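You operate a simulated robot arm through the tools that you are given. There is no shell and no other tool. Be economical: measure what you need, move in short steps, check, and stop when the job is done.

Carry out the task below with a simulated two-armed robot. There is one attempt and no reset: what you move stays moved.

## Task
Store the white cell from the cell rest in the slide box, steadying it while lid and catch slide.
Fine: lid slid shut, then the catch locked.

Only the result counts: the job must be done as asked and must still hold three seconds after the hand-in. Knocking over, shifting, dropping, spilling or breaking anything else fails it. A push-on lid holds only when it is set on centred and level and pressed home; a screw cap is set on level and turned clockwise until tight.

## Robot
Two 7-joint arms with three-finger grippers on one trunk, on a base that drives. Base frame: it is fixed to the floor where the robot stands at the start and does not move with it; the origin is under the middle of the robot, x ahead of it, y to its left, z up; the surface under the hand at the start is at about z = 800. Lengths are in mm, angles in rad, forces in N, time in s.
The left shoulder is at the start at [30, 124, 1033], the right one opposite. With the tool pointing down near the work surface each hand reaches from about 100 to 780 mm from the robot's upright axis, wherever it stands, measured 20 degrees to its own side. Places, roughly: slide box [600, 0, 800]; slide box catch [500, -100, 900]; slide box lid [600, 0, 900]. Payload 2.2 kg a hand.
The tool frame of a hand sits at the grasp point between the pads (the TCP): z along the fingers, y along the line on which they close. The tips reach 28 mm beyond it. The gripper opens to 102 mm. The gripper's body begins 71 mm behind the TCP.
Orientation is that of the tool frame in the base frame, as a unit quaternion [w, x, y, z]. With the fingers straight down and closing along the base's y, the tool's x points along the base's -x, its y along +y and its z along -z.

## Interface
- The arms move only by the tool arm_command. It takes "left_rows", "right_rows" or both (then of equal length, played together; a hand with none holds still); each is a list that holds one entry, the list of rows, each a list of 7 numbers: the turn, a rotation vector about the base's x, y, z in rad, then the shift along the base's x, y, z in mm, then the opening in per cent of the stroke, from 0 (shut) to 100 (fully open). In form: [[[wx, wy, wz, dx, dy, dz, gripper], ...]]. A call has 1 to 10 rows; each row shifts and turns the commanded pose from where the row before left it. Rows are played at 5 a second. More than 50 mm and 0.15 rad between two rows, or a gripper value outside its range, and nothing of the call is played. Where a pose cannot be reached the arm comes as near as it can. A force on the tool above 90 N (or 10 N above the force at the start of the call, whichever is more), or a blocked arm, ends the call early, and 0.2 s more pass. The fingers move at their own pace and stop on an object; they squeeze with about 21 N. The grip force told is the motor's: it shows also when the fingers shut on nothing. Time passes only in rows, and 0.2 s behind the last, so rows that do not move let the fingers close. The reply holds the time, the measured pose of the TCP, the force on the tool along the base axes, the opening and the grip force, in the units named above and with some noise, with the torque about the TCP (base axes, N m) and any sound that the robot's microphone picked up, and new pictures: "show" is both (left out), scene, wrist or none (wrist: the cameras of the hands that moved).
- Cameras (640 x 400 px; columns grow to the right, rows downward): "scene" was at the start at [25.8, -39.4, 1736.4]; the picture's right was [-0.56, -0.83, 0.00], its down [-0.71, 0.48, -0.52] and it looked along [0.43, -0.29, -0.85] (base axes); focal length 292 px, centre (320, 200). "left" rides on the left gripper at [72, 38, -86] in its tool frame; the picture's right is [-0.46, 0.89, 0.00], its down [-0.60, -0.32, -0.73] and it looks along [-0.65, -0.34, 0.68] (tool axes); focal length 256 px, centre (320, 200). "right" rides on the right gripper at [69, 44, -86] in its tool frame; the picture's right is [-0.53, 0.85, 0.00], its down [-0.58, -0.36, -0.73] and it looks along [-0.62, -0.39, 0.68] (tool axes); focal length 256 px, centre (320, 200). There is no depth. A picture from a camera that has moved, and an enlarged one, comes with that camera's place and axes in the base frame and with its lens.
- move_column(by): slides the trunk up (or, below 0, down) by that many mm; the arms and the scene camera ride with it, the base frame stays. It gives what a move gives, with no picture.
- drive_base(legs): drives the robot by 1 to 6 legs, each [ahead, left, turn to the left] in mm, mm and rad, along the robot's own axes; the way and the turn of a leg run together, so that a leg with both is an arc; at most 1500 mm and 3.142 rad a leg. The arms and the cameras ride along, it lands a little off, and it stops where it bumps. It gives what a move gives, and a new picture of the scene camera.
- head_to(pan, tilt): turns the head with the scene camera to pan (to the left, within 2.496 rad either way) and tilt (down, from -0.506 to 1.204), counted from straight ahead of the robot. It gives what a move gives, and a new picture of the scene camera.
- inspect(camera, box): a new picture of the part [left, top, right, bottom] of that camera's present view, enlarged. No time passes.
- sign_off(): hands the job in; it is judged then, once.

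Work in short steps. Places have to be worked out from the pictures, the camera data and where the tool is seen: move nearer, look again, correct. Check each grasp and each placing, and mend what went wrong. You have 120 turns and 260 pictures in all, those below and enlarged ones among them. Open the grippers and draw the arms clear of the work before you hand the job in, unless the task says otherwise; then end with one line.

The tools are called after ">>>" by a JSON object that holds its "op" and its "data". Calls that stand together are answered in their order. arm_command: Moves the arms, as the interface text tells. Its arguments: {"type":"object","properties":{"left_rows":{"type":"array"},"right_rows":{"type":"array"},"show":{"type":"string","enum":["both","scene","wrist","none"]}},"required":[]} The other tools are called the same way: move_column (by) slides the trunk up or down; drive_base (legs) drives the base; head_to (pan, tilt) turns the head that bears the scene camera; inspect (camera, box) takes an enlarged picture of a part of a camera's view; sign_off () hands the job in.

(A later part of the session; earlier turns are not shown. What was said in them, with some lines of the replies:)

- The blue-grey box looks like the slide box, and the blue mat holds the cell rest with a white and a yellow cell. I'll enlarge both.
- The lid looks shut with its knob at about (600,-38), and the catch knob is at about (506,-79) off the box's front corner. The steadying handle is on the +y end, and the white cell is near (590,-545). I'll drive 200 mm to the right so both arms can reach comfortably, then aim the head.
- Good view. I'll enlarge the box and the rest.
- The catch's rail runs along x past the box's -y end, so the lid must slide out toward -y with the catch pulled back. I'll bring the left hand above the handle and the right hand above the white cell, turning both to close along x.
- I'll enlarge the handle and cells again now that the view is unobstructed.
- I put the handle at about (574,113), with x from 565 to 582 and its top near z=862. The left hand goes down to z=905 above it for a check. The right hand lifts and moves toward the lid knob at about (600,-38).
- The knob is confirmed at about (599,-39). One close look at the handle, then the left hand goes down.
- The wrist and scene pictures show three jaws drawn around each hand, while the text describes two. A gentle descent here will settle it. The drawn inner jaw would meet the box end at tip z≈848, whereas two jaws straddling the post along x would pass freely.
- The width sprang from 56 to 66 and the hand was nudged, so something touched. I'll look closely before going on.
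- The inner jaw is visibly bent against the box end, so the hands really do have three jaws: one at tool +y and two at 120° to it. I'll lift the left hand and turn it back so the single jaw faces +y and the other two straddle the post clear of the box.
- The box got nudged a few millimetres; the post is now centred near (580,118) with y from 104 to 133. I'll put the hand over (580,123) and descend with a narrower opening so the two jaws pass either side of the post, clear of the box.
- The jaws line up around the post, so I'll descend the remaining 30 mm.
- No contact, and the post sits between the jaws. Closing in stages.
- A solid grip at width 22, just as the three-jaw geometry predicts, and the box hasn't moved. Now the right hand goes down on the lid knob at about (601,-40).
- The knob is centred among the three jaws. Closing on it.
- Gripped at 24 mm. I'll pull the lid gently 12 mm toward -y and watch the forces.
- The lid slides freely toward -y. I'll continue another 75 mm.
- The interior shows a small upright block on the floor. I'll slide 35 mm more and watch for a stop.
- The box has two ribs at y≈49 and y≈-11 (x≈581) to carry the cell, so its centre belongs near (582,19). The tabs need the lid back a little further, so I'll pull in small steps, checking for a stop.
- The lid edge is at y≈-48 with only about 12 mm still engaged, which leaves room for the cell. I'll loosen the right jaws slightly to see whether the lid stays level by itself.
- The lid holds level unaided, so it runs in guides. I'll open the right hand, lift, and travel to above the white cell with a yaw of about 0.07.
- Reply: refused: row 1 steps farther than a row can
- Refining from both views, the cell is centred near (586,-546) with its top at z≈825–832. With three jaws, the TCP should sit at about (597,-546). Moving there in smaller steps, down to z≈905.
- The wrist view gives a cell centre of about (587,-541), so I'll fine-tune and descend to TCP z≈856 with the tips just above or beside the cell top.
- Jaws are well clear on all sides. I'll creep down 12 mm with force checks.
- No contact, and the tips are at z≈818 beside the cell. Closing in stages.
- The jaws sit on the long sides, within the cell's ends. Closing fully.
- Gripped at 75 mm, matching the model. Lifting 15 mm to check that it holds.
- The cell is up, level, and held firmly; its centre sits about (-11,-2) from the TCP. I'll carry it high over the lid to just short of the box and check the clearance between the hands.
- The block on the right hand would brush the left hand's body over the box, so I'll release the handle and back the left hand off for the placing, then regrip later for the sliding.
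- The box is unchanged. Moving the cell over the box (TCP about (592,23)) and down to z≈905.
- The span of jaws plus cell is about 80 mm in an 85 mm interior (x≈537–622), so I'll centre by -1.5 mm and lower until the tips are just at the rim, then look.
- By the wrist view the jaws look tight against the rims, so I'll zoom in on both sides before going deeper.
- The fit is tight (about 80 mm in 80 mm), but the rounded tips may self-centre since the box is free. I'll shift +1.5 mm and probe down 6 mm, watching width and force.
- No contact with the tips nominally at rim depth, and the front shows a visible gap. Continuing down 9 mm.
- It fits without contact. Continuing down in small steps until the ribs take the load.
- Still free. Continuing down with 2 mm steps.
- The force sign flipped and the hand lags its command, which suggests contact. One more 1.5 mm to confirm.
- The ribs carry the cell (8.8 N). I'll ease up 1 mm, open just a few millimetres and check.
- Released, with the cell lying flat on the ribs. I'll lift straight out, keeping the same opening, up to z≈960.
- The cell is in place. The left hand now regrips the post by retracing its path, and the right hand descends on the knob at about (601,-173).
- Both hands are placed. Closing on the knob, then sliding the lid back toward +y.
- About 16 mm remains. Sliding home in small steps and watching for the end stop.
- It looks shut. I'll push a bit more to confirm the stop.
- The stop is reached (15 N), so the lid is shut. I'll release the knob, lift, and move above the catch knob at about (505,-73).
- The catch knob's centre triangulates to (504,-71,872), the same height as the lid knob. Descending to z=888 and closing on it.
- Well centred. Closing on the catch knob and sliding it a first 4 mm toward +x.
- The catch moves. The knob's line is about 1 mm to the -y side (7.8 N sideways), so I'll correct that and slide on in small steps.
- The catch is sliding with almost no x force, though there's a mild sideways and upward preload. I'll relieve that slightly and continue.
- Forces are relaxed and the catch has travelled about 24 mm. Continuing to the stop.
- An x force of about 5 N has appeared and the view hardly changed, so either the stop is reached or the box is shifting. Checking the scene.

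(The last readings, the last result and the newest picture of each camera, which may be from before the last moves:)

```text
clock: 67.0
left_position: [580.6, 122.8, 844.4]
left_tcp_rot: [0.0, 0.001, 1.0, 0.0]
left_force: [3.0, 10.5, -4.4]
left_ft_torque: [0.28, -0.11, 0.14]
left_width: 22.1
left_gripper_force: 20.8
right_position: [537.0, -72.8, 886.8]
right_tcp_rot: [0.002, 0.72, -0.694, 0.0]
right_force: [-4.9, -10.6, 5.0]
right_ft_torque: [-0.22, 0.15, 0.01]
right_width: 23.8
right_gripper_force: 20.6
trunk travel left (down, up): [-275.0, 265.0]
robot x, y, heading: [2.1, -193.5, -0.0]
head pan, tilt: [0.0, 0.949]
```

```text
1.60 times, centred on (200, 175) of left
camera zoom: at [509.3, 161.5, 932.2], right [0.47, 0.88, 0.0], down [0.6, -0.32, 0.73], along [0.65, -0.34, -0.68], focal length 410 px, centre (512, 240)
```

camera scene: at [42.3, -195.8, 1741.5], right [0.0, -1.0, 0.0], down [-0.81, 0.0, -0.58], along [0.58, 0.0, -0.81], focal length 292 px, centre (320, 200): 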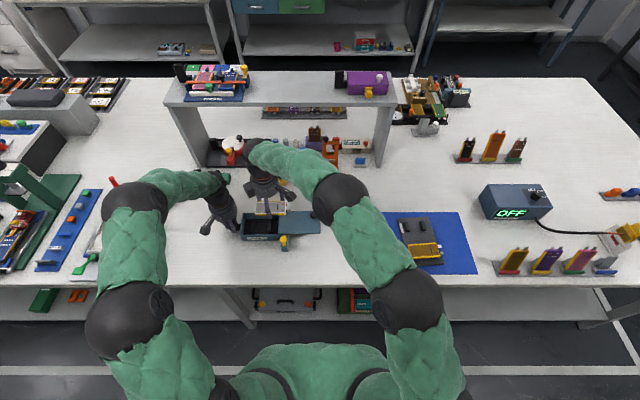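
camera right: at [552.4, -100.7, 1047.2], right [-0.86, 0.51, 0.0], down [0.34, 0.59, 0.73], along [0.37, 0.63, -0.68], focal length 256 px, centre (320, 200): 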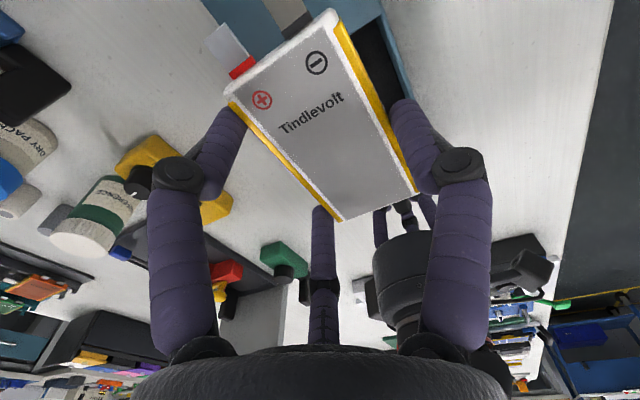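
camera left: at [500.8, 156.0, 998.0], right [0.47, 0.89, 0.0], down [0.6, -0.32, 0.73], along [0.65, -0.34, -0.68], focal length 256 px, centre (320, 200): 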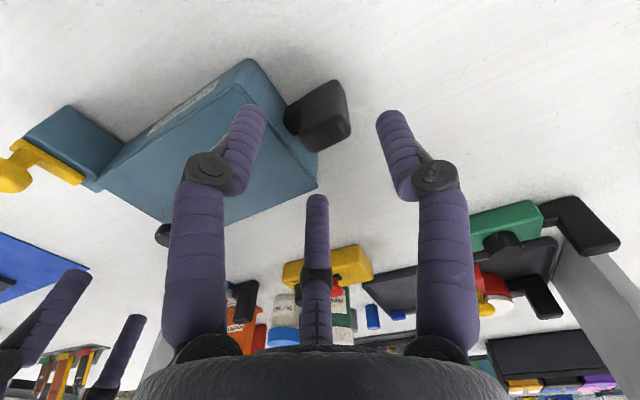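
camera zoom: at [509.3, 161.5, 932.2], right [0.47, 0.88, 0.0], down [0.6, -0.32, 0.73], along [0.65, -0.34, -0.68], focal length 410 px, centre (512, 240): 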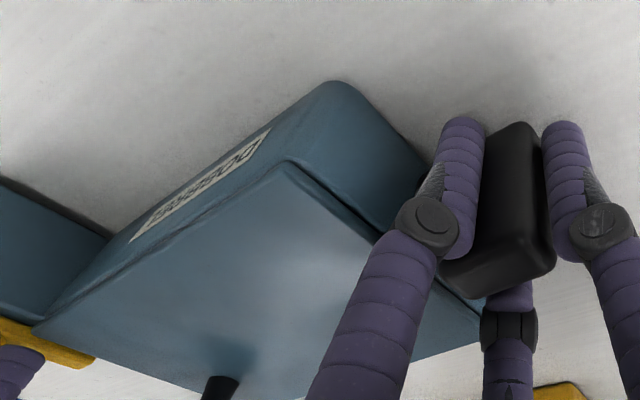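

The catch hit its end stop and the box then pivoted slightly about the handle. I'll release the catch knob, lift away, and check the lock.

>>> {"op": "arm_command", "data": {"right_rows": [[[0, 0, 0, -1, 0, 0, 0], [0, 0, 0, 0, 0, 0, 35], [0, 0, 0, 0, 0, 0, 50], [0, 0, 0, 0, 0, 10, 50], [0, 0, 0, 0, 0, 40, 50], [0, 0, 0, 0, -30, 35, 50], [0, 0, 0, 0, -48, 0, 50], [0, 0, 0, 0, -48, 0, 50]]], "show": "none"}}

>>> {"op": "inspect", "data": {"camera": "scene", "box": [220, 190, 300, 246]}}

>>> {"op": "inspect", "data": {"camera": "right", "box": [200, 0, 520, 200]}}

>>> {"op": "inspect", "data": {"camera": "left", "box": [0, 120, 240, 270]}}

```text
clock: 68.8
left_position: [580.1, 122.1, 844.8]
left_tcp_rot: [0.001, 0.001, 1.0, 0.0]
left_force: [-0.9, -1.5, 2.9]
left_ft_torque: [-0.3, -0.05, -0.05]
left_width: 22.2
left_gripper_force: 21.0
right_position: [537.6, -199.4, 975.1]
right_tcp_rot: [-0.001, 0.719, -0.695, 0.0]
right_force: [0.1, 0.3, 0.3]
right_ft_torque: [0.02, -0.02, 0.01]
right_width: 51.1
right_gripper_force: 0.1
trunk travel left (down, up): [-275.0, 265.0]
robot x, y, heading: [1.2, -195.9, -0.003]
head pan, tilt: [0.0, 0.949]
```

```text
7.14 times, centred on (260, 218) of scene
camera zoom: at [42.0, -196.7, 1741.4], right [0.0, -1.0, 0.0], down [-0.81, 0.0, -0.58], along [0.58, 0.0, -0.81], focal length 2082 px, centre (749, 71)
```

zoom: 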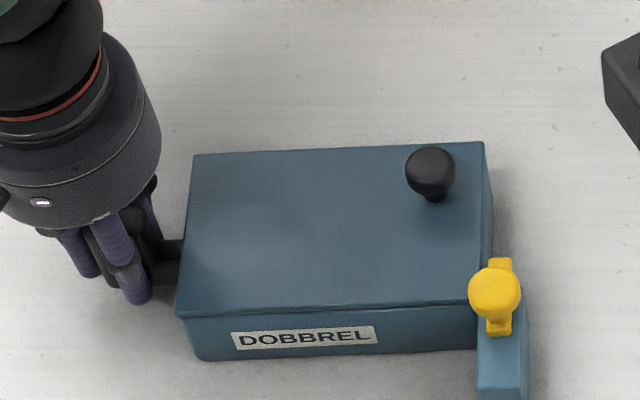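

```text
2.00 times, centred on (360, 100) of right
camera zoom: at [496.7, -268.3, 1060.8], right [-0.86, 0.5, 0.0], down [0.34, 0.59, 0.73], along [0.37, 0.63, -0.68], focal length 512 px, centre (240, 400)
```

zoom: 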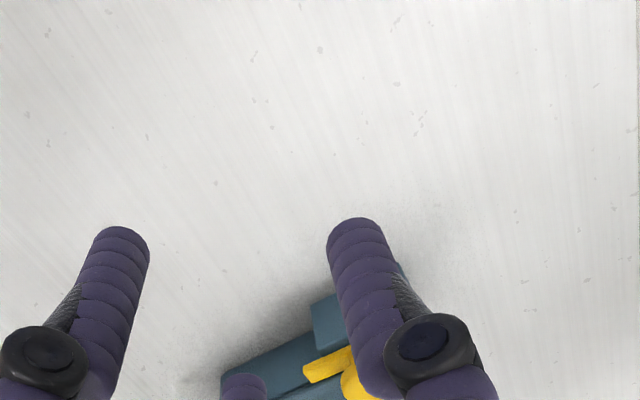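

```text
2.67 times, centred on (120, 195) of left
camera zoom: at [508.9, 160.4, 932.2], right [0.47, 0.88, 0.0], down [0.6, -0.32, 0.73], along [0.65, -0.34, -0.68], focal length 683 px, centre (853, 213)
```

zoom: 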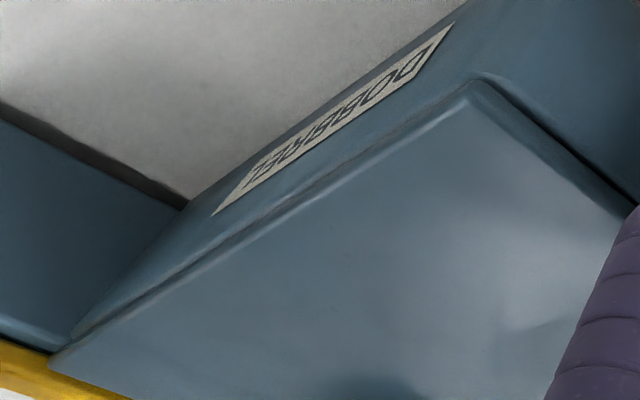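

The yellow bar now spans x≈525–566 across the lid's end. To be sure it's at its true end stop and not snagged, I'll push the knob again from behind (-x side) with closed fingers.

>>> {"op": "arm_command", "data": {"right_rows": [[[0, 0, 0, -15, 42, 0, 0], [0, 0, 0, -15, 42, -10, 0], [0, 0, 0, -10, 41, -15, 0], [0, 0, 0, 0, 0, -25, 0], [0, 0, 0, 0, 0, -20, 0], [0, 0, 0, 0, 0, -15, 0], [0, 0, 0, 0, 0, 0, 0]]], "show": "none"}}

>>> {"op": "inspect", "data": {"camera": "right", "box": [160, 40, 480, 240]}}

>>> {"op": "inspect", "data": {"camera": "scene", "box": [220, 190, 300, 246]}}

```text
clock: 70.4
left_position: [580.8, 121.8, 845.7]
left_tcp_rot: [0.0, 0.001, 1.0, 0.0]
left_force: [0.3, -0.5, -0.2]
left_ft_torque: [-0.01, -0.05, 0.03]
left_width: 22.3
left_gripper_force: 21.2
right_position: [495.9, -73.4, 888.7]
right_tcp_rot: [-0.001, 0.719, -0.695, 0.0]
right_force: [0.4, -0.1, -0.5]
right_ft_torque: [-0.04, -0.01, 0.01]
right_width: 2.3
right_gripper_force: 20.9
trunk travel left (down, up): [-275.0, 265.0]
robot x, y, heading: [-0.5, -194.7, 0.005]
head pan, tilt: [0.0, 0.949]
```

```text
2.00 times, centred on (320, 140) of right
camera zoom: at [455.9, -142.8, 975.5], right [-0.86, 0.51, 0.0], down [0.34, 0.59, 0.73], along [0.37, 0.63, -0.68], focal length 512 px, centre (320, 320)
```

zoom: 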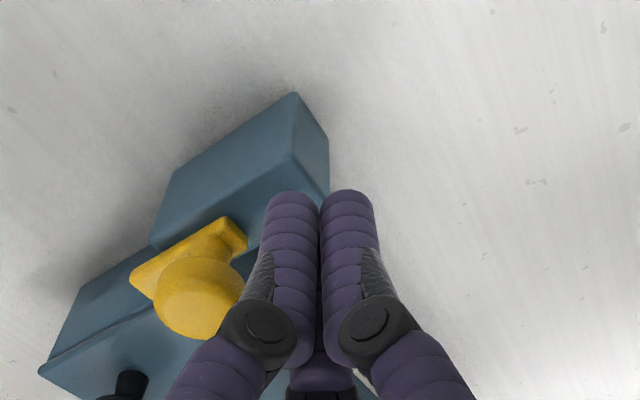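

```text
7.14 times, centred on (260, 218) of scene
camera zoom: at [42.2, -195.6, 1741.5], right [0.0, -1.0, 0.0], down [-0.81, 0.0, -0.58], along [0.58, 0.0, -0.81], focal length 2082 px, centre (749, 71)
```

zoom: 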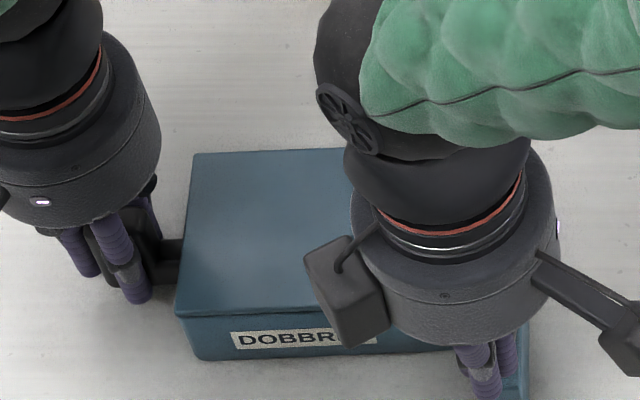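

The fingers sit behind the knob. Advancing gently until contact.

>>> {"op": "arm_command", "data": {"right_rows": [[[0, 0, 0, 5, 0, 0, 0], [0, 0, 0, 4, 0, 0, 0], [0, 0, 0, 2, 0, 0, 0], [0, 0, 0, 1.5, 0, 0, 0], [0, 0, 0, 0, 0, 0, 0]]], "show": "none"}}

>>> {"op": "inspect", "data": {"camera": "right", "box": [160, 40, 480, 240]}}

```text
clock: 71.6
left_position: [580.4, 122.3, 845.1]
left_tcp_rot: [-0.001, 0.001, 1.0, 0.0]
left_force: [-0.4, -0.3, 0.6]
left_ft_torque: [-0.03, -0.02, 0.04]
left_width: 21.8
left_gripper_force: 21.5
right_position: [509.6, -73.4, 888.2]
right_tcp_rot: [-0.001, 0.718, -0.696, 0.0]
right_force: [1.5, -0.3, -1.2]
right_ft_torque: [0.01, -0.03, 0.02]
right_width: 2.1
right_gripper_force: 20.9
trunk travel left (down, up): [-275.0, 265.0]
robot x, y, heading: [1.2, -191.4, 0.001]
head pan, tilt: [0.0, 0.949]
```

```text
2.00 times, centred on (320, 140) of right
camera zoom: at [468.8, -142.3, 974.5], right [-0.86, 0.51, 0.0], down [0.34, 0.59, 0.73], along [0.37, 0.63, -0.68], focal length 512 px, centre (320, 320)
```

zoom: 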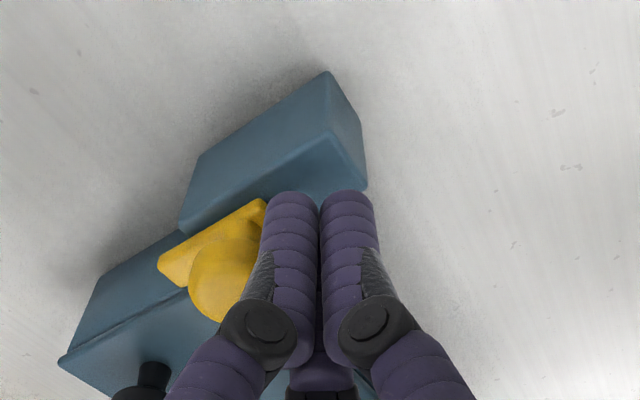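

Nearly touching; a few more small steps.

>>> {"op": "arm_command", "data": {"right_rows": [[[0, 0, 0, 1.5, 0, 0, 0], [0, 0, 0, 1.5, 0, 0, 0], [0, 0, 0, 1.5, 0, 0, 0], [0, 0, 0, 0, 0, 0, 0]]], "show": "none"}}

>>> {"op": "arm_command", "data": {"right_rows": [[[0, 0, 0, 1.5, 0, 0, 0], [0, 0, 0, 1.5, 0, 0, 0], [0, 0, 0, 0, 0, 0, 0]]], "show": "none"}}

>>> {"op": "inspect", "data": {"camera": "right", "box": [160, 40, 480, 240]}}

```text
clock: 72.6
left_position: [582.0, 121.9, 844.8]
left_tcp_rot: [0.0, 0.001, 1.0, 0.0]
left_force: [1.0, 0.5, 0.3]
left_ft_torque: [-0.04, 0.0, 0.18]
left_width: 22.0
left_gripper_force: 20.8
right_position: [514.1, -72.3, 887.3]
right_tcp_rot: [0.001, 0.72, -0.694, -0.001]
right_force: [-2.0, -2.1, -0.7]
right_ft_torque: [-0.03, 0.03, -0.04]
right_width: 2.2
right_gripper_force: 21.2
trunk travel left (down, up): [-275.0, 265.0]
robot x, y, heading: [0.6, -194.5, 0.002]
head pan, tilt: [0.0, 0.949]
```

```text
clock: 73.4
left_position: [580.7, 123.3, 845.3]
left_tcp_rot: [0.0, 0.001, 1.0, 0.0]
left_force: [2.1, 0.9, -0.4]
left_ft_torque: [0.05, -0.1, 0.18]
left_width: 22.1
left_gripper_force: 20.9
right_position: [516.3, -71.4, 886.4]
right_tcp_rot: [0.0, 0.719, -0.695, 0.0]
right_force: [-1.7, -1.9, -1.0]
right_ft_torque: [-0.02, 0.04, 0.02]
right_width: 2.1
right_gripper_force: 20.9
trunk travel left (down, up): [-275.0, 265.0]
robot x, y, heading: [-0.4, -197.4, 0.006]
head pan, tilt: [0.0, 0.949]
```

```text
2.00 times, centred on (320, 140) of right
camera zoom: at [476.3, -141.3, 972.6], right [-0.86, 0.5, 0.0], down [0.34, 0.59, 0.73], along [0.37, 0.63, -0.68], focal length 512 px, centre (320, 320)
```

zoom: 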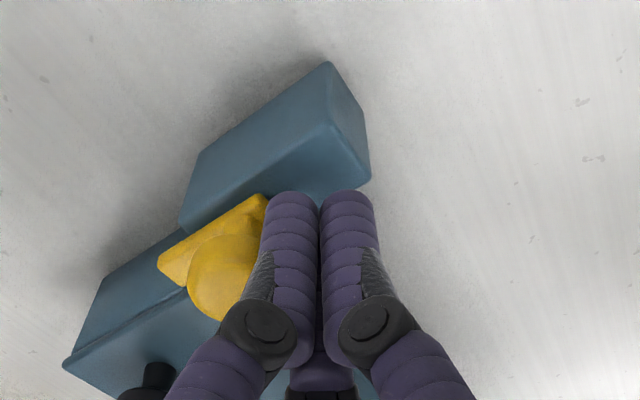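

With about 3 N the bar doesn't move relative to its rail; the whole box just yields. So the catch is hard against its stop. I'll back the right hand off and lift it, then check the result.

>>> {"op": "arm_command", "data": {"right_rows": [[[0, 0, 0, -8, 0, 0, 0], [0, 0, 0, -5, 0, 10, 0], [0, 0, 0, 0, 0, 40, 0], [0, 0, 0, 0, 0, 40, 20], [0, 0, 0, 0, -48, 0, 20], [0, 0, 0, 0, -48, 0, 20], [0, 0, 0, 0, -48, 0, 20], [0, 0, 0, 0, -48, 0, 20]]], "show": "none"}}

>>> {"op": "inspect", "data": {"camera": "scene", "box": [220, 190, 300, 246]}}

>>> {"op": "inspect", "data": {"camera": "scene", "box": [262, 212, 292, 233]}}

```text
clock: 75.2
left_position: [581.4, 121.5, 845.2]
left_tcp_rot: [0.0, 0.001, 1.0, 0.0]
left_force: [-1.7, -2.1, 3.3]
left_ft_torque: [0.07, -0.01, -0.01]
left_width: 22.3
left_gripper_force: 22.2
right_position: [504.9, -265.1, 977.4]
right_tcp_rot: [0.0, 0.72, -0.694, 0.0]
right_force: [-0.7, -0.2, 0.8]
right_ft_torque: [0.01, -0.03, -0.02]
right_width: 20.6
right_gripper_force: 0.0
trunk travel left (down, up): [-275.0, 265.0]
robot x, y, heading: [1.7, -193.8, 0.003]
head pan, tilt: [0.0, 0.949]
```

```text
7.14 times, centred on (260, 218) of scene
camera zoom: at [42.0, -196.7, 1741.4], right [0.0, -1.0, 0.0], down [-0.81, 0.0, -0.58], along [0.58, 0.0, -0.81], focal length 2082 px, centre (749, 71)
```

zoom: 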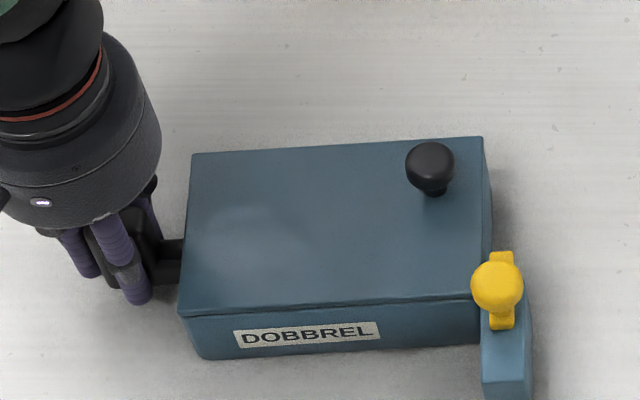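

```text
16.00 times, centred on (277, 222) of scene
camera zoom: at [42.0, -196.7, 1741.4], right [0.0, -1.0, 0.0], down [-0.81, 0.0, -0.58], along [0.58, 0.0, -0.81], focal length 4664 px, centre (1008, -160)
```

zoom: 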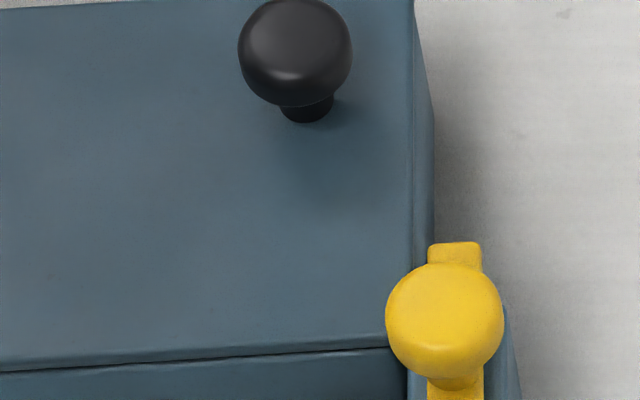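

The lid is shut and the catch bar lies across its end. Releasing the handle and drawing the left hand clear.

>>> {"op": "arm_command", "data": {"left_rows": [[[0, 0, 0, 0, 0, 0, 30], [0, 0, 0, 0, 0, 0, 52], [0, 0, 0, 0, 0, 0, 52], [0, 0, 0, 0, 0, 10, 52], [0, 0, 0, 0, 0, 30, 52], [0, 0, 0, 0, 0, 40, 52], [0, 0, 0, 0, 20, 40, 80], [0, 0, 0, 0, 40, 0, 80], [0, 0, 0, 0, 40, 0, 80]]], "right_rows": [[[0, 0, 0, 0, 0, 0, 50], [0, 0, 0, 0, 0, 0, 80], [0, 0, 0, 0, 0, 0, 80], [0, 0, 0, 0, 0, 0, 80], [0, 0, 0, 0, 0, 0, 80], [0, 0, 0, 0, 0, 0, 80], [0, 0, 0, 0, 0, 0, 80], [0, 0, 0, 0, 0, 0, 80], [0, 0, 0, 0, 0, 0, 80]]], "show": "scene"}}

>>> {"op": "inspect", "data": {"camera": "scene", "box": [220, 190, 300, 246]}}

```text
clock: 77.2
left_position: [580.7, 225.8, 966.0]
left_tcp_rot: [0.0, 0.002, 1.0, -0.002]
left_force: [-0.9, -0.5, -0.3]
left_ft_torque: [-0.01, 0.01, 0.03]
left_width: 81.8
left_gripper_force: 0.1
right_position: [503.7, -263.4, 976.8]
right_tcp_rot: [0.0, 0.719, -0.695, 0.0]
right_force: [-0.7, 0.9, -1.0]
right_ft_torque: [-0.03, 0.01, -0.02]
right_width: 81.9
right_gripper_force: 0.1
trunk travel left (down, up): [-275.0, 265.0]
robot x, y, heading: [-0.4, -193.4, -0.001]
head pan, tilt: [0.0, 0.949]
camera scene: at [41.8, -194.7, 1741.4], right [0.0, -1.0, 0.0], down [-0.81, 0.0, -0.58], along [0.58, 0.0, -0.81], focal length 292 px, centre (320, 200)
```

scene: 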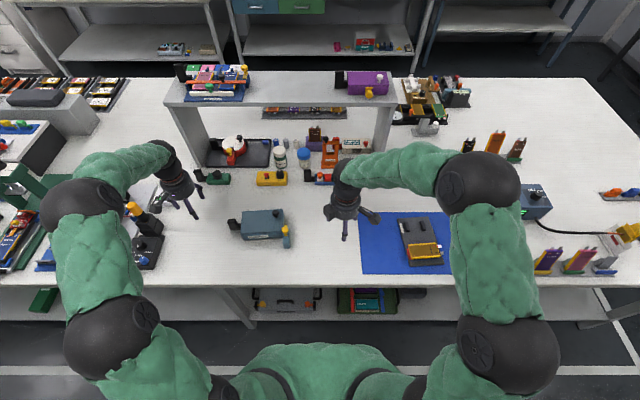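

```text
7.14 times, centred on (260, 218) of scene
camera zoom: at [41.8, -194.7, 1741.4], right [0.0, -1.0, 0.0], down [-0.81, 0.0, -0.58], along [0.58, 0.0, -0.81], focal length 2082 px, centre (749, 71)
```

zoom: 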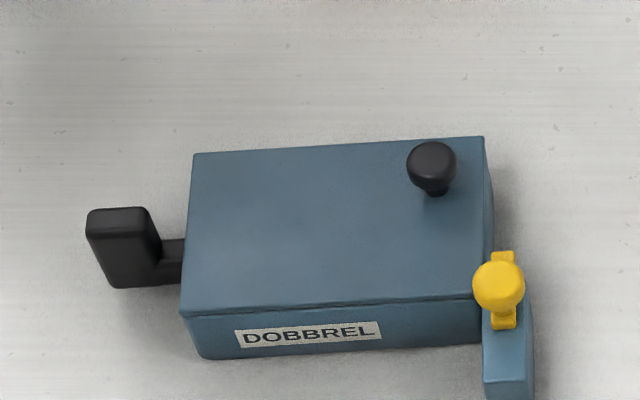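

The box is shut and latched, the yellow cell and its rest are undisturbed, and both grippers are open and clear. Handing in.

>>> {"op": "sign_off", "data": {}}

```text
The job is handed in.
```

The white cell is in the slide box, the lid is slid shut against its stop, and the catch is locked across the lid's end. The box itself shifted and turned slightly while I worked; nothing else was disturbed.
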